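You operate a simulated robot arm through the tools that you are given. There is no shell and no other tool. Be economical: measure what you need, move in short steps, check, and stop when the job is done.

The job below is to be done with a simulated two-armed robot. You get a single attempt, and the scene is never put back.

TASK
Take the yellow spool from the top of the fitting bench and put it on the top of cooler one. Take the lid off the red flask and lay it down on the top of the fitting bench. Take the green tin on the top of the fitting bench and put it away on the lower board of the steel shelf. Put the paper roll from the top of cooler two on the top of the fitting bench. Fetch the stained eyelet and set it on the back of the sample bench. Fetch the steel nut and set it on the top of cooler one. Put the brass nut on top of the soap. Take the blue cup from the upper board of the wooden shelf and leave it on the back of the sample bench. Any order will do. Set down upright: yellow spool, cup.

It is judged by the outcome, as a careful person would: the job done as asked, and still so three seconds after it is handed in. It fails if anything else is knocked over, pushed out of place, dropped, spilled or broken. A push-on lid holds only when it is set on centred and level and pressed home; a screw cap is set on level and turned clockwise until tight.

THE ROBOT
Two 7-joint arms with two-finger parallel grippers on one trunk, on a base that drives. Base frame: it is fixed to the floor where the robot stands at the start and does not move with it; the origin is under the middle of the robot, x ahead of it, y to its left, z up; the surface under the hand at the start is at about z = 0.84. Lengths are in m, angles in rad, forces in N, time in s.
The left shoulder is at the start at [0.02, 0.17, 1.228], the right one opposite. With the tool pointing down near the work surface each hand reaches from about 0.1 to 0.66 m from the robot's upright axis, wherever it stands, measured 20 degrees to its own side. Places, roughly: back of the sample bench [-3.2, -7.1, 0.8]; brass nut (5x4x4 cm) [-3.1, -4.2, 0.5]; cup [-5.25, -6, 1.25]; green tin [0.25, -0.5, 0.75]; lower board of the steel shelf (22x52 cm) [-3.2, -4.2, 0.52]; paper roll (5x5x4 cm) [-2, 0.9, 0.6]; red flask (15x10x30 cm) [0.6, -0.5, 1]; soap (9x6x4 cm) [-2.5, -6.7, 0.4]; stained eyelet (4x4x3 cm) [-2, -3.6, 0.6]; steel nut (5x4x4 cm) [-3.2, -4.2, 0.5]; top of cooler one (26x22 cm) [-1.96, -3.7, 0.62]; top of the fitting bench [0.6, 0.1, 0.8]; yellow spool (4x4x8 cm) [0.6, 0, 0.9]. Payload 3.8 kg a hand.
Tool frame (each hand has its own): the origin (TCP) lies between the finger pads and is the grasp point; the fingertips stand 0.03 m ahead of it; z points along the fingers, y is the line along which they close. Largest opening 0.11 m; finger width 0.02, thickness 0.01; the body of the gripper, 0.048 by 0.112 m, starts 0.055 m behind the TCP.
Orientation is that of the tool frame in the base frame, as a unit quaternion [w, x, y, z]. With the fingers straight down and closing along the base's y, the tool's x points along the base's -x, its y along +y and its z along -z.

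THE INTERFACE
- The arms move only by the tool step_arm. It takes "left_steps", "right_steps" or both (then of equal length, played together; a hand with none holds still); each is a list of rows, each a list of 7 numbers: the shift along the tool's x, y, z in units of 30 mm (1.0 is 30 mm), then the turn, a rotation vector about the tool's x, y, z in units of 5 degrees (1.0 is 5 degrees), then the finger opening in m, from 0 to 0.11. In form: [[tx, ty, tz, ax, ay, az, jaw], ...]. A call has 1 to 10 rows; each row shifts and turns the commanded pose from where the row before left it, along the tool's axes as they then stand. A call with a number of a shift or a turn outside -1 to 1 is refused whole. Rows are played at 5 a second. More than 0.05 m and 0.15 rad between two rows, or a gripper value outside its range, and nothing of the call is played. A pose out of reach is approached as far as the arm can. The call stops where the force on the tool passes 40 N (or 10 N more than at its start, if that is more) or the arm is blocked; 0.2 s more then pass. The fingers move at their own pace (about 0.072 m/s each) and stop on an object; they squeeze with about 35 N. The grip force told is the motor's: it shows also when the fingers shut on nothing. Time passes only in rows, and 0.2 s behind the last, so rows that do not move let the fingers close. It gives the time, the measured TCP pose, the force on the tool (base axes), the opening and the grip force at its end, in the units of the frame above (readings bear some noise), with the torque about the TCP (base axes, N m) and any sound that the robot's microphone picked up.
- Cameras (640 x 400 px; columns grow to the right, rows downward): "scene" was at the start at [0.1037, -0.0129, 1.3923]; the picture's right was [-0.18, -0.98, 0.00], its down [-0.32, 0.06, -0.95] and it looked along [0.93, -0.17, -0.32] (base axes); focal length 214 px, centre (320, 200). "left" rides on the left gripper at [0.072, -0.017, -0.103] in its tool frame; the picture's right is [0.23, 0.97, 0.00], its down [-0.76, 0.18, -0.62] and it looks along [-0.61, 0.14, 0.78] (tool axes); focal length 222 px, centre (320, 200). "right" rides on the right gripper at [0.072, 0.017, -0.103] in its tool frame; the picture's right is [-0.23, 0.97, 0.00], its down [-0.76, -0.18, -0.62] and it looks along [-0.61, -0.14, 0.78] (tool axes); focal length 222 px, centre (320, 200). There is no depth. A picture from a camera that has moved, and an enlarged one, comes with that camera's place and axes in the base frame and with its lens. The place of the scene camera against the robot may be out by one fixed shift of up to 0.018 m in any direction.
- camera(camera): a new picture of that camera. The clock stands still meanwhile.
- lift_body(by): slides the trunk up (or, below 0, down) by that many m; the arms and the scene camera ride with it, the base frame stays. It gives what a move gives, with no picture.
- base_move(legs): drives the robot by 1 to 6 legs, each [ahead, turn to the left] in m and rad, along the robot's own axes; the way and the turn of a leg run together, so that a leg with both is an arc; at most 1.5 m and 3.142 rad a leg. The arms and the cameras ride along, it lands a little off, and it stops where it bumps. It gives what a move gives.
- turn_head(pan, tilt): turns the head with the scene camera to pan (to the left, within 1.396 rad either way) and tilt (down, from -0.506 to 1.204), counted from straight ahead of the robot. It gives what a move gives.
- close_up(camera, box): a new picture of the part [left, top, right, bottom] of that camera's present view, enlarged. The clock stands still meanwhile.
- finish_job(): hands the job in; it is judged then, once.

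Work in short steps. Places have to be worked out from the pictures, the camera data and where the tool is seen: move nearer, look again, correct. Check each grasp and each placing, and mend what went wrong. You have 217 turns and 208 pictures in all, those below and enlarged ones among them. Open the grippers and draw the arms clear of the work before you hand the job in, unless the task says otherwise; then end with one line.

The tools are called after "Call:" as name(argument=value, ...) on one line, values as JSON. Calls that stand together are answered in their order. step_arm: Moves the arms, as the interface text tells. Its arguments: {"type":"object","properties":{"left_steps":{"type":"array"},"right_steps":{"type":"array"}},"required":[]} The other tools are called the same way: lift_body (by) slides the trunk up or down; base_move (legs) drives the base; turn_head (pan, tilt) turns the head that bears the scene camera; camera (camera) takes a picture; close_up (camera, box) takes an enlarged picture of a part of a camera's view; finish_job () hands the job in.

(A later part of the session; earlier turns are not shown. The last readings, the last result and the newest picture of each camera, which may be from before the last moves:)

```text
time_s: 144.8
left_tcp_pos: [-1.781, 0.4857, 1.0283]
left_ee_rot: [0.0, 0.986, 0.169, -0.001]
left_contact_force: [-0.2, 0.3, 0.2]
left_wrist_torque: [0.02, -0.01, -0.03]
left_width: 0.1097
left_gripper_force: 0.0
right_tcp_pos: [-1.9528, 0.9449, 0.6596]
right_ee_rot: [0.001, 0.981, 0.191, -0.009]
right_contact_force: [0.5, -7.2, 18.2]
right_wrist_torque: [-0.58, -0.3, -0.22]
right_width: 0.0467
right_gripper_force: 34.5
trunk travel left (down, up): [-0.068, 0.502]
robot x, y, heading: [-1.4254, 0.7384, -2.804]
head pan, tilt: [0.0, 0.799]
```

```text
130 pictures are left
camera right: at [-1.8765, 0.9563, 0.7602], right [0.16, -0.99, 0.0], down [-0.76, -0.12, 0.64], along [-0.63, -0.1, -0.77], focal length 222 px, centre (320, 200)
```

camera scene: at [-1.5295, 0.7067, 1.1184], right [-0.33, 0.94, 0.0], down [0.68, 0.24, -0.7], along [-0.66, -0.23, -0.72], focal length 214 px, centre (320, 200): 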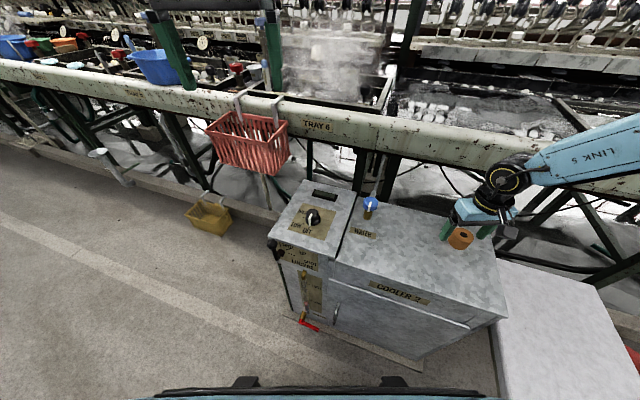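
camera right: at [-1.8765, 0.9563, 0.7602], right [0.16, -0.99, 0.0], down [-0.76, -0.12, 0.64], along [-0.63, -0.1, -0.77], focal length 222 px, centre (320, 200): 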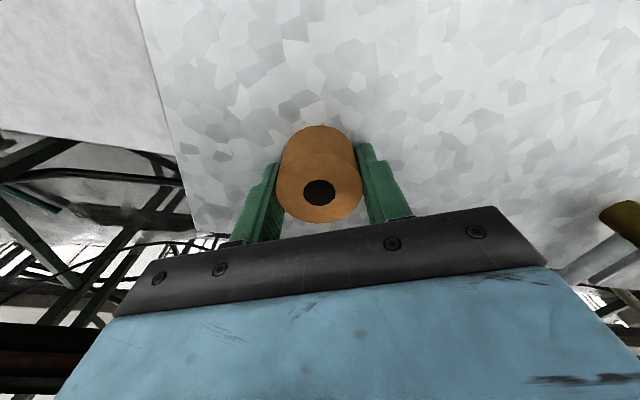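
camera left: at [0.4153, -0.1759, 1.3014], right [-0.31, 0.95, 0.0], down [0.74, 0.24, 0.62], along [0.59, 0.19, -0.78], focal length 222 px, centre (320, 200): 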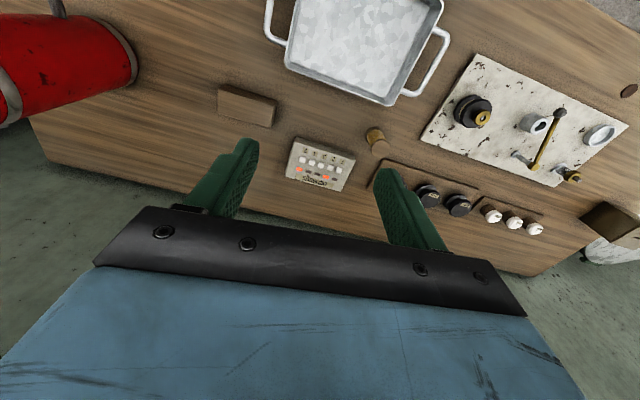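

Gripped (46.7 mm); cooler top is at ≈0.63. I raise the trunk and back off.

Call:
lift_body(by=0.25)

Call:
step_arm(right_steps=[[1, 0, -0.5, 0, 0, 0, 0.03], [1, 0, -0.5, 0, 0, 0, 0.03], [1, 0, -0.5, 0, 0, 0, 0.03], [1, 0, -0.5, 0, 0, 0, 0.03], [1, 0, 0, 0, 0, 0, 0.03]], left_steps=[[0.5, 0, 0, 0, 0, 0, 0.08], [0.5, 0, 0, 0, 0, 0, 0.08], [0.5, 0, 0, 0, 0, 0, 0.08], [0.5, 0, 0, 0, 0, 0, 0.08], [0, 0, 0, 0, 0, 0, 0.08]])

Call:
base_move(legs=[[-0.3, 0], [0, 2.25]])

Call:
camera(camera="scene")

```text
time_s: 147.4
left_tcp_pos: [-1.7808, 0.4868, 1.278]
left_ee_rot: [0.0, 0.986, 0.169, 0.0]
left_contact_force: [0.2, -0.9, 0.8]
left_wrist_torque: [0.02, 0.0, 0.03]
left_width: 0.1102
left_gripper_force: 0.0
right_tcp_pos: [-1.9521, 0.946, 0.9072]
right_ee_rot: [0.0, 0.981, 0.192, -0.006]
right_contact_force: [-0.1, -0.1, -1.1]
right_wrist_torque: [0.01, 0.02, -0.03]
right_width: 0.0468
right_gripper_force: 34.5
trunk travel left (down, up): [-0.318, 0.252]
robot x, y, heading: [-1.4234, 0.7342, -2.799]
head pan, tilt: [0.0, 0.799]
```

```text
time_s: 148.6
left_tcp_pos: [-1.7242, 0.5072, 1.28]
left_ee_rot: [0.0, 0.986, 0.169, 0.0]
left_contact_force: [-0.1, 1.0, 0.1]
left_wrist_torque: [-0.01, -0.02, -0.04]
left_width: 0.08
left_gripper_force: 0.0
right_tcp_pos: [-1.8123, 1.0012, 0.9657]
right_ee_rot: [0.0, 0.981, 0.192, -0.007]
right_contact_force: [-0.7, -0.8, -1.1]
right_wrist_torque: [-0.02, -0.01, 0.0]
right_width: 0.0466
right_gripper_force: 34.9
trunk travel left (down, up): [-0.318, 0.252]
robot x, y, heading: [-1.4288, 0.7375, -2.798]
head pan, tilt: [0.0, 0.799]
```

```text
time_s: 155.8
left_tcp_pos: [-0.7761, 0.7183, 1.2775]
left_ee_rot: [0.0, 0.313, 0.95, 0.0]
left_contact_force: [-0.4, -0.1, -0.5]
left_wrist_torque: [0.01, 0.02, -0.02]
left_width: 0.0801
left_gripper_force: 0.1
right_tcp_pos: [-1.1392, 0.3691, 0.9641]
right_ee_rot: [0.007, 0.291, 0.957, -0.004]
right_contact_force: [0.2, -0.4, -0.5]
right_wrist_torque: [-0.02, 0.02, -0.04]
right_width: 0.0464
right_gripper_force: 35.2
trunk travel left (down, up): [-0.318, 0.252]
robot x, y, heading: [-1.1376, 0.8415, -0.638]
head pan, tilt: [0.0, 0.799]
```

```text
129 pictures are left
camera scene: at [-1.0644, 0.7814, 1.3434], right [-0.6, -0.8, 0.0], down [-0.58, 0.43, -0.7], along [0.56, -0.42, -0.72], focal length 214 px, centre (320, 200)
```

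scene: 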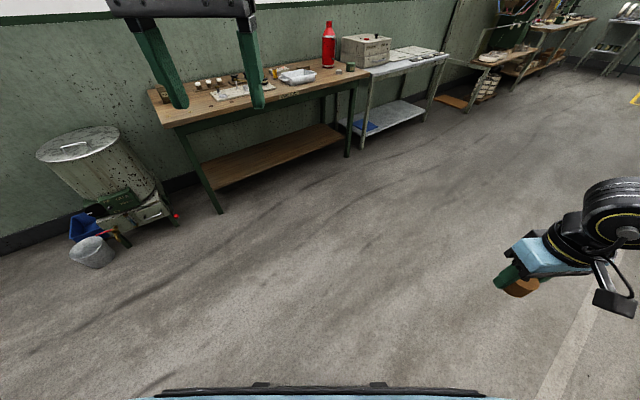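

Heading is −0.638. I drive back to the bench, aiming for (0.0, -0.05) facing it.

Call:
base_move(legs=[[0, -0.214], [1.19, 0], [0, 0.87]])

Call:
turn_head(pan=-0.2, tilt=0.7)

Call:
camera(camera="scene")

```text
time_s: 164.8
left_tcp_pos: [0.0034, 0.0442, 1.2785]
left_ee_rot: [0.0, 0.012, 1.0, -0.001]
left_contact_force: [0.5, -0.2, -0.2]
left_wrist_torque: [-0.01, 0.04, 0.01]
left_width: 0.0798
left_gripper_force: 0.0
right_tcp_pos: [-0.0927, -0.4488, 0.9651]
right_ee_rot: [0.006, -0.011, 1.0, 0.0]
right_contact_force: [0.1, -0.4, 0.0]
right_wrist_torque: [-0.02, 0.03, -0.01]
right_width: 0.0465
right_gripper_force: 35.1
trunk travel left (down, up): [-0.318, 0.252]
robot x, y, heading: [-0.3585, -0.0611, -0.026]
head pan, tilt: [0.0, 0.799]
```

```text
time_s: 165.6
left_tcp_pos: [0.0015, 0.0451, 1.2778]
left_ee_rot: [0.0, 0.013, 1.0, -0.001]
left_contact_force: [-0.1, -0.2, 0.2]
left_wrist_torque: [-0.03, 0.0, -0.01]
left_width: 0.08
left_gripper_force: 0.1
right_tcp_pos: [-0.0929, -0.4492, 0.9647]
right_ee_rot: [0.005, -0.011, 1.0, 0.0]
right_contact_force: [-0.3, -0.2, -0.1]
right_wrist_torque: [0.03, 0.01, -0.02]
right_width: 0.0464
right_gripper_force: 34.8
trunk travel left (down, up): [-0.318, 0.252]
robot x, y, heading: [-0.3648, -0.0601, -0.023]
head pan, tilt: [-0.201, 0.7]
```

```text
128 pictures are left
camera scene: at [-0.266, -0.0795, 1.3516], right [-0.22, -0.97, 0.0], down [-0.63, 0.14, -0.76], along [0.75, -0.17, -0.64], focal length 214 px, centre (320, 200)
```

scene: 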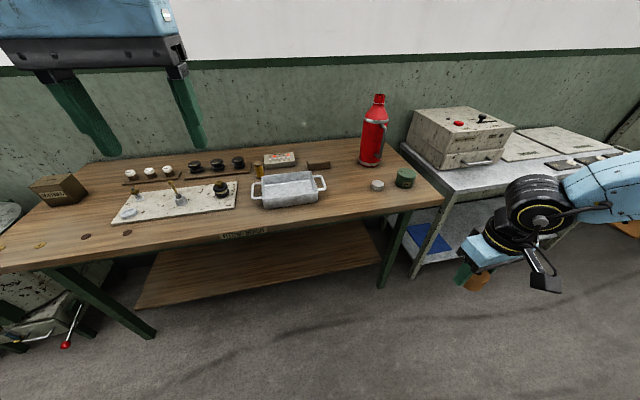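

I raise the right hand a little and drive in 0.36 m.

Call:
step_arm(right_steps=[[0, 0, -0.8, 0, 0, 0, 0.03], [0, 0, -0.8, 0, 0, 0, 0.03]])

Call:
base_move(legs=[[0.36, 0]])

Call:
camera(camera="right")

```text
time_s: 166.2
left_tcp_pos: [0.0013, 0.045, 1.2786]
left_ee_rot: [-0.001, 0.012, 1.0, 0.0]
left_contact_force: [-0.5, -0.5, 0.1]
left_wrist_torque: [0.0, 0.03, 0.02]
left_width: 0.08
left_gripper_force: 0.0
right_tcp_pos: [-0.0957, -0.4461, 1.0124]
right_ee_rot: [0.006, -0.012, 1.0, 0.0]
right_contact_force: [-0.5, 0.6, -0.1]
right_wrist_torque: [-0.01, 0.0, 0.0]
right_width: 0.0466
right_gripper_force: 35.0
trunk travel left (down, up): [-0.318, 0.252]
robot x, y, heading: [-0.3613, -0.0638, -0.021]
head pan, tilt: [-0.201, 0.7]
```

```text
time_s: 168.4
left_tcp_pos: [0.353, 0.045, 1.2772]
left_ee_rot: [0.0, 0.006, 1.0, 0.0]
left_contact_force: [-0.1, -0.6, 0.8]
left_wrist_torque: [0.0, 0.02, -0.01]
left_width: 0.0802
left_gripper_force: 0.2
right_tcp_pos: [0.265, -0.4475, 1.0119]
right_ee_rot: [0.006, -0.018, 1.0, -0.001]
right_contact_force: [0.1, 0.8, -1.1]
right_wrist_torque: [-0.01, 0.05, -0.02]
right_width: 0.0465
right_gripper_force: 34.6
trunk travel left (down, up): [-0.318, 0.252]
robot x, y, heading: [-0.0093, -0.0732, -0.011]
head pan, tilt: [-0.201, 0.7]
```

```text
127 pictures are left
camera right: at [0.1912, -0.4342, 1.1133], right [0.19, 0.98, 0.0], down [0.76, -0.15, 0.63], along [0.62, -0.12, -0.77], focal length 222 px, centre (320, 200)
```

right: 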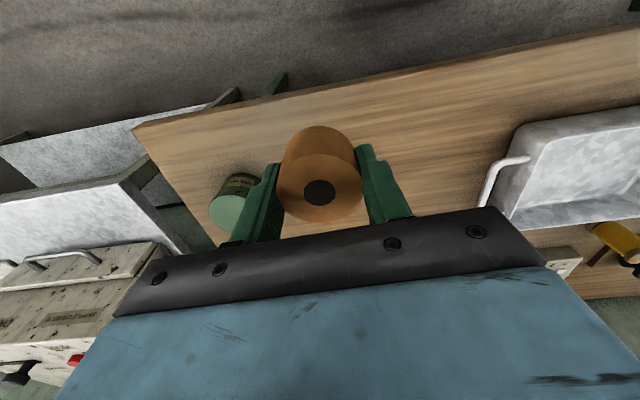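

I move the roll over the free spot (0.35, -0.365) between lid and tray, then lower.

Call:
step_arm(right_steps=[[-0.98, 0.88, 0, 0, 0, 0, 0.03], [-0.98, 0.88, 0, 0, 0, 0, 0.03], [-0.98, 0.88, 0, 0, 0, 0, 0.03], [0, 0, 0.9, 0, 0, 0, 0.03], [0, 0, 0.9, 0, 0, 0, 0.03]])

Call:
camera(camera="scene")

Call:
camera(camera="right")

```text
time_s: 169.7
left_tcp_pos: [0.3531, 0.0457, 1.2782]
left_ee_rot: [0.0, 0.005, 1.0, 0.0]
left_contact_force: [0.5, 0.1, -0.2]
left_wrist_torque: [0.02, 0.0, 0.01]
left_width: 0.0799
left_gripper_force: 0.1
right_tcp_pos: [0.3485, -0.3636, 0.9594]
right_ee_rot: [0.007, -0.018, 1.0, 0.0]
right_contact_force: [0.0, 0.3, 0.1]
right_wrist_torque: [-0.02, 0.0, 0.03]
right_width: 0.0463
right_gripper_force: 35.0
trunk travel left (down, up): [-0.318, 0.252]
robot x, y, heading: [-0.0068, -0.0694, -0.012]
head pan, tilt: [-0.201, 0.7]
```

```text
126 pictures are left
camera scene: at [0.088, -0.0836, 1.3515], right [-0.21, -0.98, 0.0], down [-0.63, 0.13, -0.76], along [0.75, -0.16, -0.64], focal length 214 px, centre (320, 200)
```

scene: 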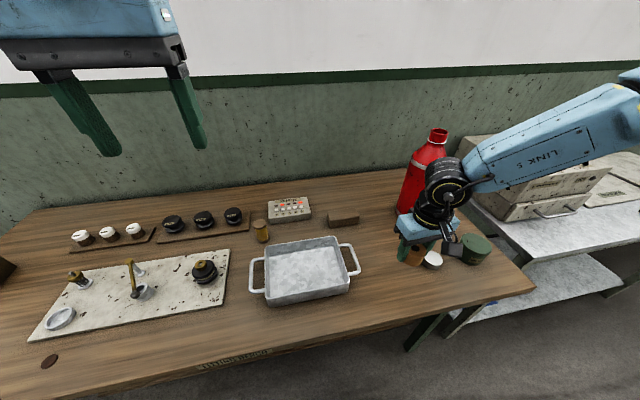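

```text
125 pictures are left
camera right: at [0.2759, -0.3492, 1.0601], right [0.19, 0.98, 0.0], down [0.76, -0.15, 0.63], along [0.62, -0.12, -0.77], focal length 222 px, centre (320, 200)
```

right: 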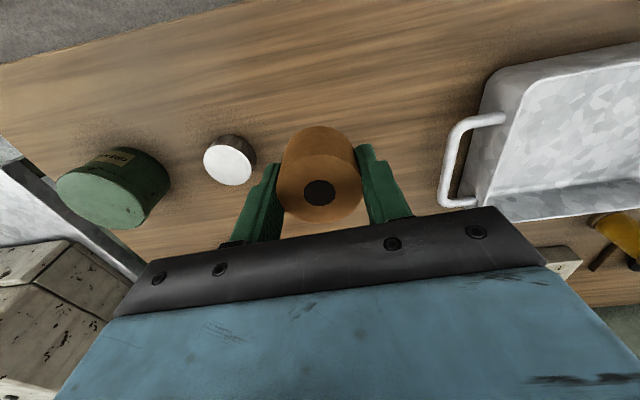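

Clear of lid and tray. I lower by the trunk until contact.

Call:
lift_body(by=-0.08)

Call:
lift_body(by=-0.012)

Call:
camera(camera="right")

```text
time_s: 170.8
left_tcp_pos: [0.353, 0.0446, 1.1988]
left_ee_rot: [0.0, 0.005, 1.0, 0.0]
left_contact_force: [-0.1, 0.1, -0.9]
left_wrist_torque: [-0.02, 0.01, 0.02]
left_width: 0.0801
left_gripper_force: 0.1
right_tcp_pos: [0.3496, -0.3633, 0.8795]
right_ee_rot: [0.006, -0.018, 1.0, -0.001]
right_contact_force: [-1.3, 0.7, -0.9]
right_wrist_torque: [-0.03, -0.02, -0.03]
right_width: 0.0466
right_gripper_force: 34.9
trunk travel left (down, up): [-0.238, 0.332]
robot x, y, heading: [-0.0063, -0.0715, -0.008]
head pan, tilt: [-0.201, 0.7]
```

```text
time_s: 171.6
left_tcp_pos: [0.3527, 0.0437, 1.1877]
left_ee_rot: [0.001, 0.006, 1.0, 0.0]
left_contact_force: [0.0, 0.3, -0.2]
left_wrist_torque: [-0.02, -0.01, 0.0]
left_width: 0.0803
left_gripper_force: 0.0
right_tcp_pos: [0.3495, -0.3639, 0.8706]
right_ee_rot: [0.01, -0.019, 1.0, 0.0]
right_contact_force: [-2.6, -1.3, 10.9]
right_wrist_torque: [0.14, 0.13, 0.02]
right_width: 0.0467
right_gripper_force: 34.5
trunk travel left (down, up): [-0.226, 0.344]
robot x, y, heading: [-0.0077, -0.072, -0.01]
head pan, tilt: [-0.201, 0.7]
stopped: the force on the tool passed its limit at 43 N (the readings are from after the stop); the commanded pose is now the measured one
```

```text
124 pictures are left
camera right: at [0.2755, -0.3493, 0.9711], right [0.19, 0.98, 0.0], down [0.76, -0.15, 0.64], along [0.63, -0.12, -0.77], focal length 222 px, centre (320, 200)
```

right: 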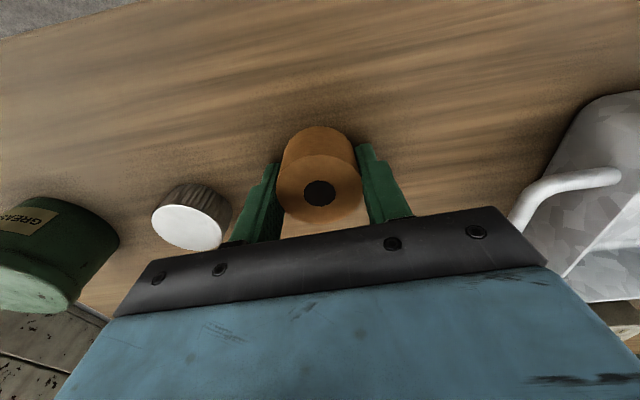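

Contact at bench height. I open just enough and lift off by the trunk.

Call:
step_arm(right_steps=[[0, 0, 0, 0, 0, 0, 0.066], [0, 0, 0, 0, 0, 0, 0.066], [0, 0, 0, 0, 0, 0, 0.066]])

Call:
lift_body(by=0.13)

Call:
camera(camera="right")

Call:
camera(camera="left")

```text
time_s: 172.5
left_tcp_pos: [0.3523, 0.0425, 1.1866]
left_ee_rot: [0.001, 0.006, 1.0, 0.0]
left_contact_force: [-0.7, 0.3, -0.7]
left_wrist_torque: [0.03, 0.01, 0.0]
left_width: 0.0802
left_gripper_force: 0.1
right_tcp_pos: [0.3506, -0.3682, 0.8696]
right_ee_rot: [0.01, -0.017, 1.0, -0.004]
right_contact_force: [-4.3, -14.7, 16.1]
right_wrist_torque: [0.14, 0.23, 0.3]
right_width: 0.0582
right_gripper_force: 0.1
trunk travel left (down, up): [-0.226, 0.344]
robot x, y, heading: [-0.0071, -0.0683, -0.013]
head pan, tilt: [-0.201, 0.7]
stopped in row 3 (right hand): the force on the tool passed its limit at 40 N (the readings are from after the stop); the commanded pose is now the measured one
```

```text
time_s: 174.1
left_tcp_pos: [0.3545, 0.0433, 1.3164]
left_ee_rot: [0.0, 0.006, 1.0, 0.0]
left_contact_force: [-0.1, 0.7, 0.2]
left_wrist_torque: [0.01, 0.0, 0.01]
left_width: 0.0799
left_gripper_force: 0.1
right_tcp_pos: [0.3508, -0.3661, 0.9999]
right_ee_rot: [0.01, -0.017, 1.0, -0.002]
right_contact_force: [-0.6, -0.5, 0.3]
right_wrist_torque: [-0.02, 0.01, 0.0]
right_width: 0.0658
right_gripper_force: 0.1
trunk travel left (down, up): [-0.356, 0.214]
robot x, y, heading: [-0.0075, -0.0699, -0.008]
head pan, tilt: [-0.201, 0.7]
```

```text
123 pictures are left
camera right: at [0.2768, -0.3506, 1.1006], right [0.19, 0.98, 0.0], down [0.75, -0.15, 0.64], along [0.63, -0.12, -0.77], focal length 222 px, centre (320, 200)
```

right: 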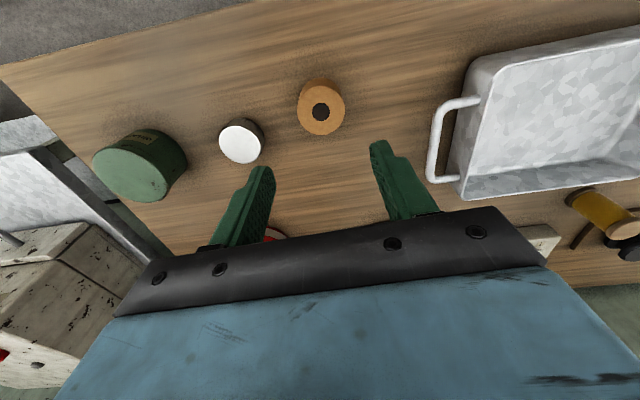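

```text
122 pictures are left
camera left: at [0.2808, 0.0268, 1.4203], right [-0.22, 0.98, 0.0], down [0.76, 0.17, 0.62], along [0.61, 0.14, -0.78], focal length 222 px, centre (320, 200)
```

left: 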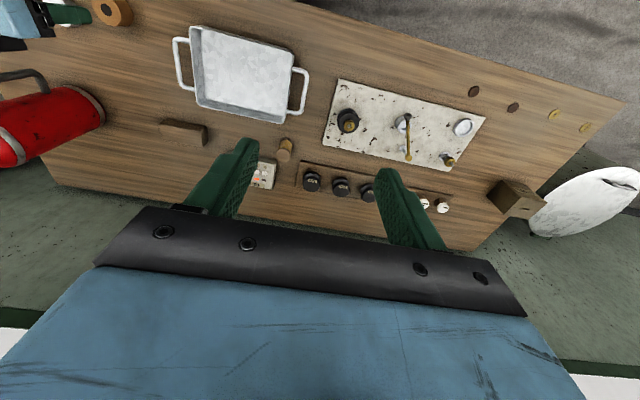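

The roll stands on the bench. The spool is at about (0.557, -0.003). I turn the base 0.26 rad right so that the spool lies to the left hand's side and the tin ahead-right.

Call:
base_move(legs=[[0, -0.26]])

Call:
camera(camera="left")

Call:
camera(camera="right")

```text
time_s: 175.4
left_tcp_pos: [0.3698, -0.0543, 1.3164]
left_ee_rot: [0.001, 0.137, 0.991, 0.0]
left_contact_force: [0.4, -0.4, -0.3]
left_wrist_torque: [0.04, 0.01, -0.03]
left_width: 0.0798
left_gripper_force: 0.0
right_tcp_pos: [0.2612, -0.4483, 0.9999]
right_ee_rot: [0.01, 0.114, 0.993, -0.003]
right_contact_force: [-0.1, -1.0, -0.1]
right_wrist_torque: [0.0, 0.0, 0.02]
right_width: 0.066
right_gripper_force: 0.1
trunk travel left (down, up): [-0.356, 0.214]
robot x, y, heading: [-0.0084, -0.0692, -0.271]
head pan, tilt: [-0.201, 0.7]
```

```text
121 pictures are left
camera left: at [0.2958, -0.052, 1.4206], right [0.04, 1.0, 0.0], down [0.78, -0.04, 0.62], along [0.62, -0.03, -0.78], focal length 222 px, centre (320, 200)
```

left: 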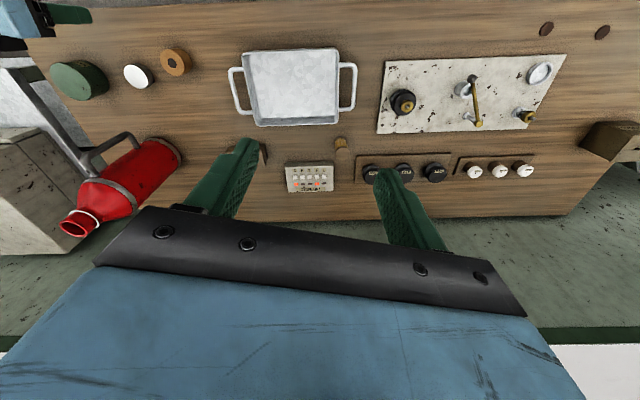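

```text
120 pictures are left
camera right: at [0.1937, -0.415, 1.1006], right [0.44, 0.9, 0.0], down [0.69, -0.34, 0.64], along [0.57, -0.28, -0.77], focal length 222 px, centre (320, 200)
```

right: 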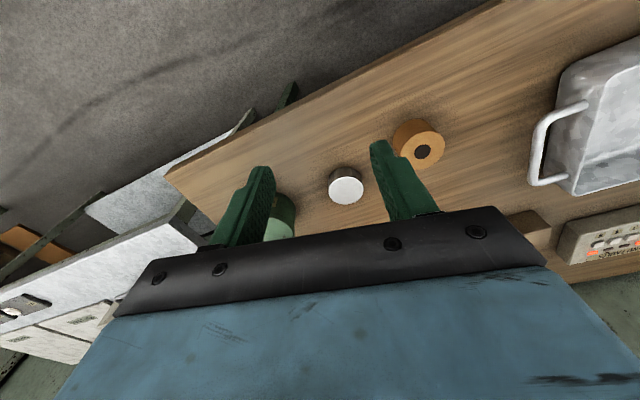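

I bring the left hand above the spool.

Call:
step_arm(left_steps=[[-0.52, 0.307, 0.95, 0, 0, 0, 0.08], [-0.52, 0.307, 0.95, 0, 0, 0, 0.08], [-0.52, 0.307, 0.95, 0, 0, 0, 0.08], [-0.52, 0.307, 0.95, 0, 0, 0, 0.08], [-0.52, 0.307, 0.95, 0, 0, 0, 0.08], [-0.52, 0.307, 0.95, 0, 0, 0, 0.08], [-0.52, 0.307, 0.95, 0, 0, 0, 0.08], [-0.52, 0.307, 0.95, 0, 0, 0, 0.08], [-0.52, 0.307, 0.95, 0, 0, 0, 0.08], [-0.52, 0.307, 0.95, 0, 0, 0, 0.08]])

Call:
camera(camera="left")

```text
time_s: 177.6
left_tcp_pos: [0.5471, -0.0096, 1.0301]
left_ee_rot: [0.001, 0.138, 0.991, 0.0]
left_contact_force: [0.0, 1.0, 0.5]
left_wrist_torque: [-0.01, 0.0, 0.01]
left_width: 0.0802
left_gripper_force: 0.1
right_tcp_pos: [0.2619, -0.448, 0.9994]
right_ee_rot: [0.01, 0.114, 0.993, -0.004]
right_contact_force: [-1.3, -0.3, -0.2]
right_wrist_torque: [-0.05, 0.0, -0.02]
right_width: 0.066
right_gripper_force: 0.1
trunk travel left (down, up): [-0.356, 0.214]
robot x, y, heading: [-0.0069, -0.0713, -0.271]
head pan, tilt: [-0.201, 0.7]
```

```text
119 pictures are left
camera left: at [0.4728, -0.0068, 1.1337], right [0.05, 1.0, 0.0], down [0.78, -0.04, 0.62], along [0.62, -0.03, -0.78], focal length 222 px, centre (320, 200)
```

left: 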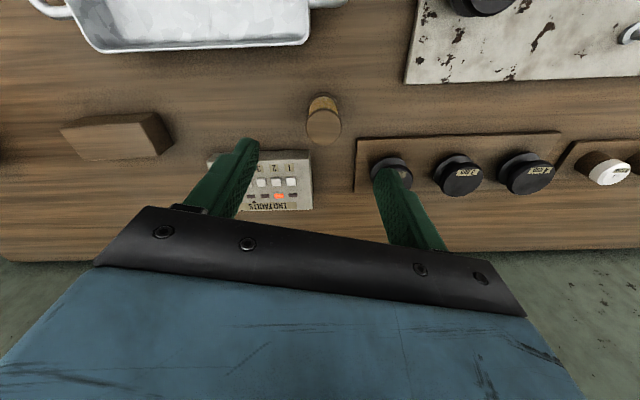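

Spool at (0.5505, -0.007). I fine-correct and descend around it.

Call:
step_arm(left_steps=[[-0.07, 0.12, 0.8, 0, 0, 0, 0.065], [0, 0, 1, 0, 0, 0, 0.065], [0, 0, 1, 0, 0, 0, 0.065], [0, 0, 1, 0, 0, 0, 0.065], [0, 0, 1, 0, 0, 0, 0.065]], right_steps=[[0, 0, -1, 0, 0, 0, 0.07], [0, 0, -1, 0, 0, 0, 0.07], [0, 0, -1, 0, 0, 0, 0.07], [0, 0, 0, 0, 0, 0, 0.07], [0, 0, 0, 0, 0, 0, 0.07]])

Call:
camera(camera="left")

```text
time_s: 178.8
left_tcp_pos: [0.5485, -0.0059, 0.8856]
left_ee_rot: [0.0, 0.136, 0.991, 0.001]
left_contact_force: [0.0, 0.2, -0.1]
left_wrist_torque: [0.0, -0.01, -0.04]
left_width: 0.065
left_gripper_force: 0.1
right_tcp_pos: [0.2579, -0.4461, 1.0883]
right_ee_rot: [0.009, 0.114, 0.993, -0.004]
right_contact_force: [-1.6, -0.7, -0.6]
right_wrist_torque: [0.02, -0.01, -0.03]
right_width: 0.0698
right_gripper_force: 0.2
trunk travel left (down, up): [-0.356, 0.214]
robot x, y, heading: [-0.0095, -0.0694, -0.278]
head pan, tilt: [-0.201, 0.7]
```

```text
118 pictures are left
camera left: at [0.4735, -0.0031, 0.9897], right [0.04, 1.0, 0.0], down [0.78, -0.04, 0.62], along [0.62, -0.03, -0.78], focal length 222 px, centre (320, 200)
```

left: 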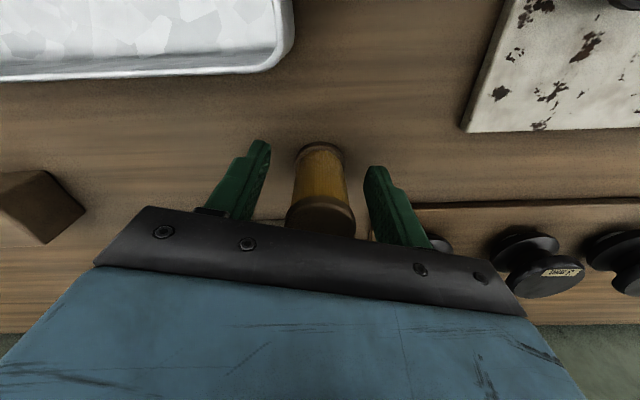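

Spool between the fingers; I close and lift.

Call:
step_arm(left_steps=[[0, 0, 0, 0, 0, 0, 0.03], [0, 0, 0, 0, 0, 0, 0.02], [0, 0, 0, 0, 0, 0, 0.02], [0, 0, -0.5, 0, 0, 0, 0.02], [0, 0, -1, 0, 0, 0, 0.02], [0, 0, -1, 0, 0, 0, 0.02], [0, 0, -1, 0, 0, 0, 0.02], [0, 0, -1, 0, 0, 0, 0.02], [0, 0, -1, 0, 0, 0, 0.02], [0.5, 0, -1, 0, 0, 0, 0.02]])

Call:
camera(camera="left")

Call:
camera(camera="right")

```text
time_s: 181.0
left_tcp_pos: [0.5363, 0.0013, 1.0835]
left_ee_rot: [0.001, 0.137, 0.991, -0.001]
left_contact_force: [0.1, 0.7, -0.7]
left_wrist_torque: [0.01, 0.01, -0.01]
left_width: 0.037
left_gripper_force: 35.3
right_tcp_pos: [0.2567, -0.4452, 1.0884]
right_ee_rot: [0.01, 0.114, 0.993, -0.004]
right_contact_force: [1.1, 0.7, -0.2]
right_wrist_torque: [-0.01, -0.04, -0.01]
right_width: 0.0701
right_gripper_force: 0.1
trunk travel left (down, up): [-0.356, 0.214]
robot x, y, heading: [-0.0073, -0.0697, -0.28]
head pan, tilt: [-0.201, 0.7]
```

```text
117 pictures are left
camera left: at [0.461, 0.0035, 1.1873], right [0.04, 1.0, 0.0], down [0.78, -0.03, 0.62], along [0.62, -0.03, -0.78], focal length 222 px, centre (320, 200)
```

left: 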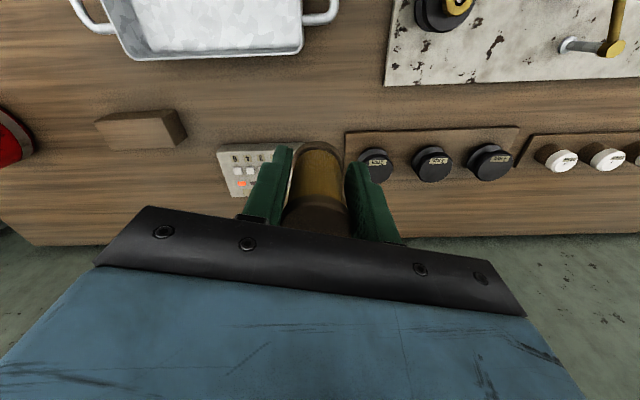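

```text
116 pictures are left
camera right: at [0.1896, -0.4124, 1.19], right [0.44, 0.9, 0.0], down [0.69, -0.34, 0.64], along [0.57, -0.28, -0.77], focal length 222 px, centre (320, 200)
```

right: 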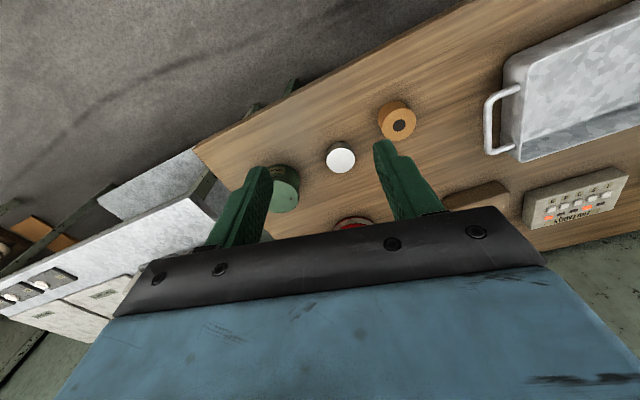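

Spool held upright. Now the right hand goes above the tin at about (0.368, -0.575).

Call:
step_arm(right_steps=[[-0.92, -0.68, 0, 0, 0, 0, 0.11], [-0.92, -0.68, 0, 0, 0, 0, 0.11], [-0.92, -0.68, 0, 0, 0, 0, 0.11], [-0.92, -0.68, 0, 0, 0, 0, 0.11], [-0.92, -0.68, 0, 0, 0, 0, 0.11], [0, 0, 1, 0, 0, 0, 0.11], [0, 0, 1, 0, 0, 0, 0.11]])

Call:
camera(camera="right")

```text
time_s: 182.6
left_tcp_pos: [0.5367, 0.0003, 1.0826]
left_ee_rot: [0.0, 0.137, 0.991, 0.0]
left_contact_force: [0.4, 0.2, -0.7]
left_wrist_torque: [0.01, 0.03, -0.01]
left_width: 0.0367
left_gripper_force: 34.9
right_tcp_pos: [0.373, -0.5805, 1.0307]
right_ee_rot: [0.009, 0.113, 0.994, -0.003]
right_contact_force: [0.2, 0.8, 0.0]
right_wrist_torque: [0.0, 0.04, -0.01]
right_width: 0.1101
right_gripper_force: 0.1
trunk travel left (down, up): [-0.356, 0.214]
robot x, y, heading: [-0.0083, -0.0698, -0.275]
head pan, tilt: [-0.201, 0.7]
```

```text
115 pictures are left
camera right: at [0.3053, -0.5471, 1.1321], right [0.44, 0.9, 0.0], down [0.69, -0.34, 0.64], along [0.57, -0.28, -0.77], focal length 222 px, centre (320, 200)
```

right: 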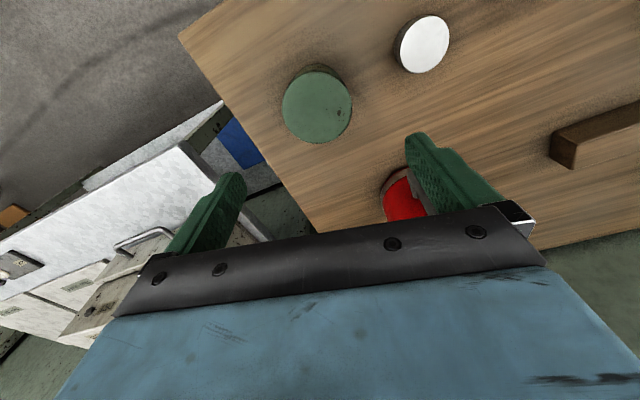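

Tin centred, diameter 73 mm. Descend to z ≈ 0.875.

Call:
step_arm(right_steps=[[0.12, 0, 0.9, 0, 0, 0, 0.11], [0, 0, 0.9, 0, 0, 0, 0.11], [0, 0, 0.9, 0, 0, 0, 0.11], [0, 0, 0.9, 0, 0, 0, 0.11], [0, 0, 0.9, 0, 0, 0, 0.11], [0, 0, 0.5, 0, 0, 0, 0.11]])

Call:
camera(camera="right")

```text
time_s: 184.0
left_tcp_pos: [0.5367, 0.0011, 1.0829]
left_ee_rot: [0.001, 0.136, 0.991, 0.0]
left_contact_force: [0.5, -0.9, -0.3]
left_wrist_torque: [0.0, -0.04, -0.02]
left_width: 0.0368
left_gripper_force: 35.7
right_tcp_pos: [0.3413, -0.5756, 0.9194]
right_ee_rot: [0.01, 0.113, 0.993, -0.003]
right_contact_force: [-0.7, -1.3, 0.8]
right_wrist_torque: [-0.02, 0.0, 0.0]
right_width: 0.1099
right_gripper_force: 0.3
right hand out of reach, approached as far as the arm can: row 4, 5, 6
trunk travel left (down, up): [-0.356, 0.214]
robot x, y, heading: [-0.0057, -0.0675, -0.274]
head pan, tilt: [-0.201, 0.7]
```

```text
114 pictures are left
camera right: at [0.273, -0.5424, 1.0196], right [0.44, 0.9, 0.0], down [0.69, -0.34, 0.64], along [0.57, -0.28, -0.77], focal length 222 px, centre (320, 200)
```

right: 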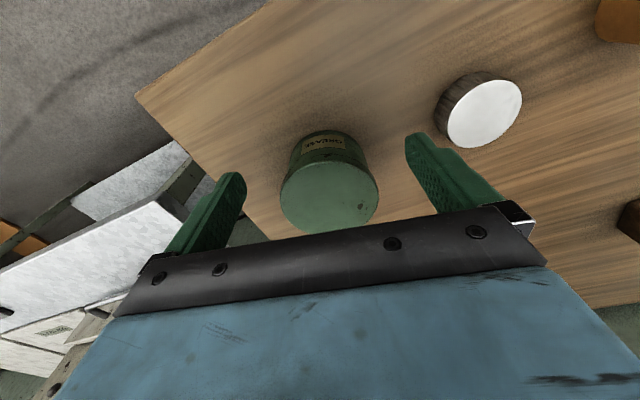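

Reach limit again. I raise the hand back over the tin, lift the left hand, and use the trunk for the descent.

Call:
step_arm(right_steps=[[0, 0, -1, 0, 0, 0, 0.11], [0, 0, -1, 0, 0, 0, 0.11], [0, 0, -1, 0, 0, 0, 0.11], [-0.95, -0.0, 0, 0, 0, 0, 0.11], [0, 0, 0, 0, 0, 0, 0.11]], left_steps=[[0.5, 0, -1, 0, 0, 0, 0.02], [0.5, 0, -1, 0, 0, 0, 0.02], [0.5, 0, -1, 0, 0, 0, 0.02], [0.5, 0, -1, 0, 0, 0, 0.02], [0.5, 0, -1, 0, 0, 0, 0.02]])

Call:
lift_body(by=-0.1)

Call:
camera(camera="right")

```text
time_s: 185.2
left_tcp_pos: [0.46, 0.0194, 1.2335]
left_ee_rot: [0.0, 0.136, 0.991, 0.0]
left_contact_force: [-0.2, 0.5, -0.2]
left_wrist_torque: [0.0, -0.02, -0.03]
left_width: 0.0369
left_gripper_force: 34.6
right_tcp_pos: [0.3647, -0.5792, 1.0105]
right_ee_rot: [0.011, 0.114, 0.993, -0.002]
right_contact_force: [-0.5, 0.6, 0.2]
right_wrist_torque: [0.03, 0.0, 0.02]
right_width: 0.11
right_gripper_force: 0.0
trunk travel left (down, up): [-0.356, 0.214]
robot x, y, heading: [-0.0078, -0.0718, -0.276]
head pan, tilt: [-0.201, 0.7]
```

```text
time_s: 186.5
left_tcp_pos: [0.4624, 0.018, 1.1311]
left_ee_rot: [0.001, 0.136, 0.991, 0.0]
left_contact_force: [-0.4, -0.4, -0.4]
left_wrist_torque: [0.0, -0.03, 0.0]
left_width: 0.0368
left_gripper_force: 35.4
right_tcp_pos: [0.3669, -0.5791, 0.911]
right_ee_rot: [0.009, 0.114, 0.993, -0.004]
right_contact_force: [-0.2, 0.0, 0.6]
right_wrist_torque: [-0.02, 0.0, 0.02]
right_width: 0.1101
right_gripper_force: 0.0
trunk travel left (down, up): [-0.256, 0.314]
robot x, y, heading: [-0.0093, -0.0724, -0.27]
head pan, tilt: [-0.201, 0.7]
```

```text
113 pictures are left
camera right: at [0.2981, -0.5457, 1.0114], right [0.44, 0.9, 0.0], down [0.69, -0.34, 0.64], along [0.57, -0.28, -0.77], focal length 222 px, centre (320, 200)
```

right: 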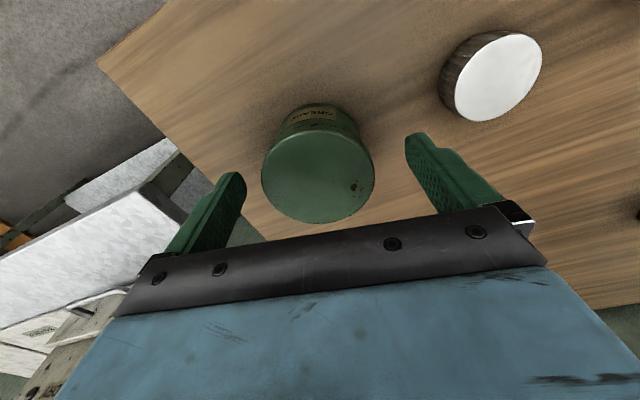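

Well centred. Lower 3.3 cm and close.

Call:
lift_body(by=-0.033)

Call:
step_arm(right_steps=[[0, 0, 0, 0, 0, 0, 0.07], [0, 0, 0, 0, 0, 0, 0.05], [0, 0, 0, 0, 0, 0, 0.05], [0, 0, 0, 0, 0, 0, 0.05]])

Call:
lift_body(by=0.12)

Call:
camera(camera="right")

```text
time_s: 187.3
left_tcp_pos: [0.461, 0.0189, 1.099]
left_ee_rot: [0.001, 0.136, 0.991, 0.0]
left_contact_force: [-0.6, -0.5, 0.0]
left_wrist_torque: [0.02, 0.01, 0.03]
left_width: 0.0367
left_gripper_force: 35.7
right_tcp_pos: [0.3654, -0.5799, 0.878]
right_ee_rot: [0.008, 0.114, 0.993, -0.003]
right_contact_force: [0.4, 0.6, 0.6]
right_wrist_torque: [0.04, -0.01, -0.01]
right_width: 0.1099
right_gripper_force: 0.1
trunk travel left (down, up): [-0.223, 0.347]
robot x, y, heading: [-0.007, -0.0721, -0.276]
head pan, tilt: [-0.201, 0.7]
```

```text
time_s: 188.3
left_tcp_pos: [0.4627, 0.0186, 1.0986]
left_ee_rot: [0.001, 0.136, 0.991, 0.0]
left_contact_force: [0.0, -0.8, -1.2]
left_wrist_torque: [-0.03, -0.01, -0.02]
left_width: 0.0369
left_gripper_force: 34.5
right_tcp_pos: [0.3657, -0.5788, 0.878]
right_ee_rot: [0.009, 0.114, 0.993, -0.004]
right_contact_force: [-0.3, -0.5, 1.5]
right_wrist_torque: [0.12, 0.02, -0.03]
right_width: 0.0731
right_gripper_force: 34.8
trunk travel left (down, up): [-0.223, 0.347]
robot x, y, heading: [-0.0079, -0.0684, -0.274]
head pan, tilt: [-0.201, 0.7]
```

```text
time_s: 189.8
left_tcp_pos: [0.4636, 0.0182, 1.2191]
left_ee_rot: [0.0, 0.136, 0.991, 0.0]
left_contact_force: [0.1, 0.4, -0.5]
left_wrist_torque: [0.02, 0.03, 0.02]
left_width: 0.0368
left_gripper_force: 34.9
right_tcp_pos: [0.3664, -0.5803, 0.9976]
right_ee_rot: [0.008, 0.116, 0.993, -0.005]
right_contact_force: [-0.2, 0.7, -3.1]
right_wrist_torque: [0.0, 0.0, 0.02]
right_width: 0.0733
right_gripper_force: 35.1
trunk travel left (down, up): [-0.343, 0.227]
robot x, y, heading: [-0.0101, -0.0668, -0.275]
head pan, tilt: [-0.201, 0.7]
```

```text
112 pictures are left
camera right: at [0.2984, -0.5459, 1.0979], right [0.44, 0.9, 0.0], down [0.69, -0.34, 0.64], along [0.57, -0.28, -0.77], focal length 222 px, centre (320, 200)
```

right: 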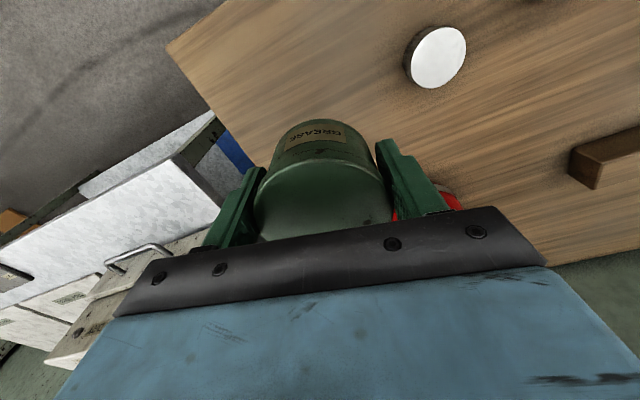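

Both held. I back away and drive down the aisle toward cooler one.

Call:
base_move(legs=[[-0.45, 0], [0, -1.54], [1.3, 0], [1.3, 0]])

Call:
turn_head(pan=-0.3, tilt=0.5)

Call:
camera(camera="scene")

```text
time_s: 208.3
left_tcp_pos: [-0.8549, -2.9233, 1.2181]
left_ee_rot: [0.0, 0.782, 0.623, 0.0]
left_contact_force: [0.5, -0.6, -1.8]
left_wrist_torque: [-0.01, -0.02, 0.02]
left_width: 0.0368
left_gripper_force: 35.2
right_tcp_pos: [-1.4569, -2.8575, 0.9968]
right_ee_rot: [0.003, 0.766, 0.642, -0.009]
right_contact_force: [0.0, -0.3, -2.0]
right_wrist_torque: [0.05, 0.02, 0.01]
right_width: 0.0728
right_gripper_force: 35.2
trunk travel left (down, up): [-0.343, 0.227]
robot x, y, heading: [-0.967, -2.4604, -1.791]
head pan, tilt: [-0.201, 0.7]
```

```text
time_s: 209.0
left_tcp_pos: [-0.8554, -2.9241, 1.218]
left_ee_rot: [0.0, 0.781, 0.625, 0.0]
left_contact_force: [-0.4, 0.8, -0.8]
left_wrist_torque: [-0.03, 0.02, 0.0]
left_width: 0.0367
left_gripper_force: 35.1
right_tcp_pos: [-1.4575, -2.8578, 0.9968]
right_ee_rot: [0.004, 0.767, 0.642, -0.009]
right_contact_force: [-0.2, -0.2, -2.7]
right_wrist_torque: [0.01, -0.01, 0.0]
right_width: 0.0728
right_gripper_force: 35.5
trunk travel left (down, up): [-0.343, 0.227]
robot x, y, heading: [-0.9644, -2.4615, -1.79]
head pan, tilt: [-0.3, 0.499]
```

```text
111 pictures are left
camera scene: at [-1.0264, -2.5543, 1.3946], right [-0.87, 0.5, 0.0], down [0.24, 0.42, -0.88], along [-0.44, -0.76, -0.48], focal length 214 px, centre (320, 200)
```

scene: 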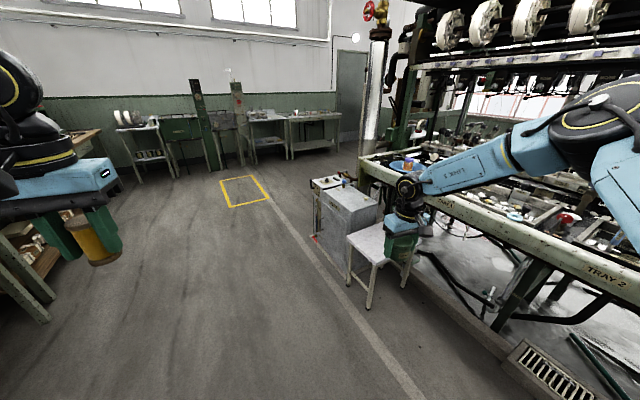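

Call:
close_up(camera="scene", box=[290, 150, 450, 270])

Call:
close_up(camera="scene", box=[100, 70, 380, 220])

```text
3.33 times, centred on (370, 210) of scene
camera zoom: at [-1.0264, -2.5543, 1.3946], right [-0.87, 0.5, 0.0], down [0.24, 0.42, -0.88], along [-0.44, -0.76, -0.48], focal length 715 px, centre (153, 167)
```

zoom: 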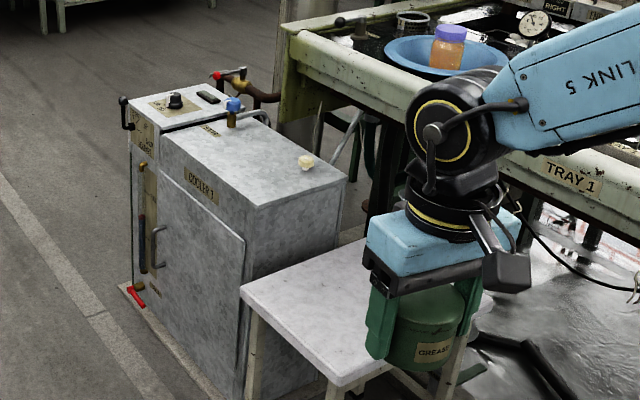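

```text
2.29 times, centred on (240, 145) of scene
camera zoom: at [-1.0264, -2.5543, 1.3946], right [-0.87, 0.5, 0.0], down [0.24, 0.42, -0.88], along [-0.44, -0.76, -0.48], focal length 490 px, centre (503, 326)
```

zoom: 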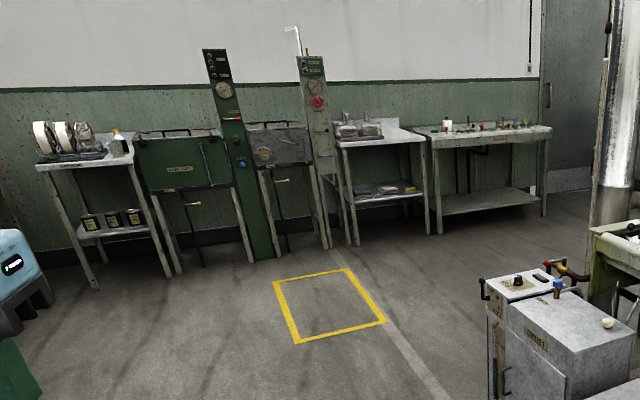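

Cooler one has the cream eyelet at about (-2.0, -3.59). I drive to (-1.42, -3.52) facing roughly -x, to set the spool at about (-1.93, -3.74).

Call:
base_move(legs=[[0, -0.19], [1.153, 0], [0, -1.32]])

Call:
turn_head(pan=0.2, tilt=0.75)

Call:
camera(camera="scene")

```text
time_s: 218.9
left_tcp_pos: [-1.8665, -3.672, 1.2193]
left_ee_rot: [0.0, 0.998, -0.067, -0.001]
left_contact_force: [0.2, -0.7, -0.6]
left_wrist_torque: [0.01, 0.02, 0.02]
left_width: 0.0369
left_gripper_force: 35.6
right_tcp_pos: [-1.8552, -3.0666, 0.9966]
right_ee_rot: [-0.003, 0.999, -0.045, -0.009]
right_contact_force: [0.8, 0.9, -1.6]
right_wrist_torque: [0.0, -0.02, -0.03]
right_width: 0.0726
right_gripper_force: 34.9
trunk travel left (down, up): [-0.343, 0.227]
robot x, y, heading: [-1.4144, -3.5158, 3.002]
head pan, tilt: [-0.3, 0.499]
```

```text
time_s: 219.8
left_tcp_pos: [-1.8664, -3.6726, 1.2182]
left_ee_rot: [0.001, 0.998, -0.067, 0.0]
left_contact_force: [-1.1, 0.3, -1.0]
left_wrist_torque: [0.01, 0.02, -0.01]
left_width: 0.0368
left_gripper_force: 34.8
right_tcp_pos: [-1.8544, -3.0665, 0.9976]
right_ee_rot: [-0.004, 0.999, -0.045, -0.009]
right_contact_force: [-0.4, -0.9, -2.3]
right_wrist_torque: [-0.01, 0.0, 0.0]
right_width: 0.0726
right_gripper_force: 35.2
trunk travel left (down, up): [-0.343, 0.227]
robot x, y, heading: [-1.4146, -3.5229, 3.01]
head pan, tilt: [0.201, 0.75]
```

```text
108 pictures are left
camera scene: at [-1.5265, -3.5183, 1.3727], right [-0.07, 1.0, 0.0], down [0.68, 0.05, -0.73], along [-0.73, -0.05, -0.68], focal length 214 px, centre (320, 200)
```

scene: 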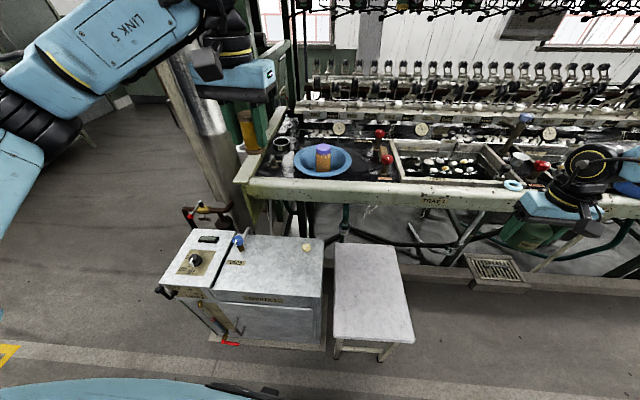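

I position the spool over (-1.91, -3.72) while raising the right hand a bit, then lower by the trunk.

Call:
step_arm(left_steps=[[-0.62, 0.87, 1, 0, 0, 0, 0.02], [-0.62, 0.87, 1, 0, 0, 0, 0.02], [0, 0, 1, 0, 0, 0, 0.02], [0, 0, 1, 0, 0, 0, 0.02], [0, 0, 1, 0, 0, 0, 0.02], [0, 0, 1, 0, 0, 0, 0.02], [0, 0, 1, 0, 0, 0, 0.02]], right_steps=[[0.5, 0, -1, 0, 0, 0, 0.05], [0.5, 0, -1, 0, 0, 0, 0.05], [0.5, 0, -1, 0, 0, 0, 0.05], [0.5, 0, -1, 0, 0, 0, 0.05], [0, 0, 0, 0, 0, 0, 0.05], [0, 0, 0, 0, 0, 0, 0.05], [0, 0, 0, 0, 0, 0, 0.05]])

Call:
lift_body(by=-0.29)

Call:
camera(camera="left")

Call:
camera(camera="scene")

```text
time_s: 221.4
left_tcp_pos: [-1.9133, -3.7222, 1.0072]
left_ee_rot: [0.0, 0.998, -0.067, 0.0]
left_contact_force: [-0.6, -0.2, 0.3]
left_wrist_torque: [0.03, -0.01, 0.03]
left_width: 0.0369
left_gripper_force: 34.7
right_tcp_pos: [-1.7936, -3.0715, 1.1158]
right_ee_rot: [-0.003, 0.999, -0.045, -0.009]
right_contact_force: [-0.7, 0.3, -2.2]
right_wrist_torque: [-0.02, -0.03, -0.01]
right_width: 0.0726
right_gripper_force: 34.7
trunk travel left (down, up): [-0.343, 0.227]
robot x, y, heading: [-1.4185, -3.5236, 3.013]
head pan, tilt: [0.201, 0.75]
```

```text
time_s: 224.3
left_tcp_pos: [-1.911, -3.7203, 0.7171]
left_ee_rot: [0.0, 0.998, -0.066, 0.0]
left_contact_force: [-0.1, -0.8, -0.3]
left_wrist_torque: [-0.05, 0.0, -0.01]
left_width: 0.0366
left_gripper_force: 34.2
right_tcp_pos: [-1.7931, -3.0724, 0.8263]
right_ee_rot: [-0.003, 0.999, -0.045, -0.009]
right_contact_force: [0.1, -0.7, -1.7]
right_wrist_torque: [-0.03, -0.04, 0.02]
right_width: 0.0727
right_gripper_force: 35.2
trunk travel left (down, up): [-0.053, 0.517]
robot x, y, heading: [-1.4132, -3.5225, 3.011]
head pan, tilt: [0.201, 0.75]
```

```text
107 pictures are left
camera left: at [-1.8371, -3.715, 0.8211], right [0.1, -1.0, 0.0], down [-0.78, -0.07, 0.62], along [-0.62, -0.06, -0.78], focal length 222 px, centre (320, 200)
```

left: 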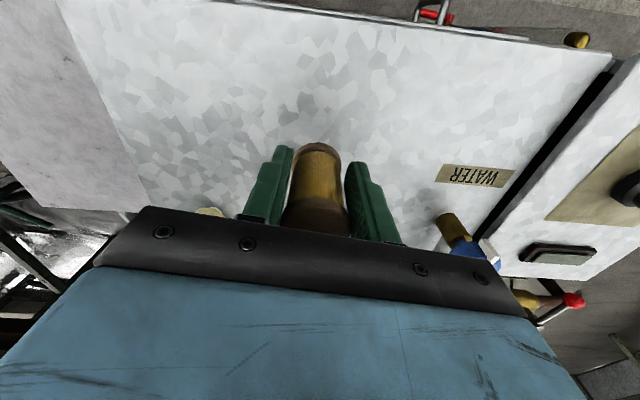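

```text
106 pictures are left
camera scene: at [-1.5264, -3.5185, 1.0828], right [-0.07, 1.0, 0.0], down [0.68, 0.05, -0.73], along [-0.73, -0.05, -0.68], focal length 214 px, centre (320, 200)
```

scene: 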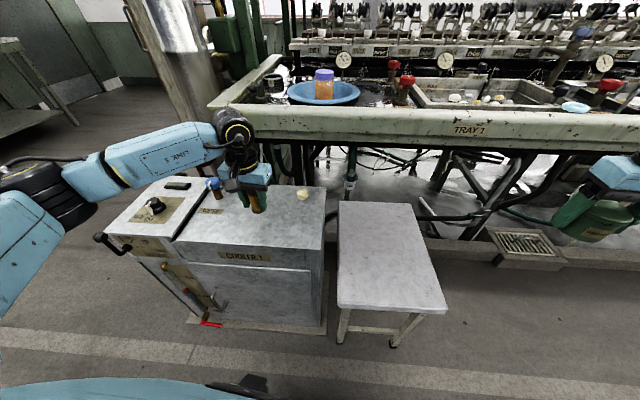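

Good spot, valve clear. Lower 4.2 cm guardedly.

Call:
lift_body(by=-0.034)

Call:
lift_body(by=-0.008)

```text
time_s: 225.1
left_tcp_pos: [-1.9103, -3.7214, 0.6839]
left_ee_rot: [0.0, 0.998, -0.067, 0.0]
left_contact_force: [-0.6, -0.7, -0.6]
left_wrist_torque: [0.03, 0.04, 0.01]
left_width: 0.037
left_gripper_force: 34.9
right_tcp_pos: [-1.7936, -3.0706, 0.7931]
right_ee_rot: [-0.003, 0.999, -0.045, -0.01]
right_contact_force: [-0.1, 0.1, -2.8]
right_wrist_torque: [0.0, 0.01, 0.01]
right_width: 0.0726
right_gripper_force: 34.6
trunk travel left (down, up): [-0.019, 0.551]
robot x, y, heading: [-1.4108, -3.5172, 3.009]
head pan, tilt: [0.201, 0.75]
```

```text
time_s: 225.7
left_tcp_pos: [-1.9114, -3.7205, 0.6752]
left_ee_rot: [0.0, 0.998, -0.067, -0.001]
left_contact_force: [-0.2, 0.1, 0.2]
left_wrist_torque: [-0.03, -0.02, 0.0]
left_width: 0.0371
left_gripper_force: 34.9
right_tcp_pos: [-1.7936, -3.0721, 0.7839]
right_ee_rot: [-0.003, 0.999, -0.045, -0.009]
right_contact_force: [-0.3, 0.8, -3.0]
right_wrist_torque: [0.01, -0.02, 0.01]
right_width: 0.0729
right_gripper_force: 35.2
trunk travel left (down, up): [-0.011, 0.559]
robot x, y, heading: [-1.4138, -3.5227, 3.01]
head pan, tilt: [0.201, 0.75]
```

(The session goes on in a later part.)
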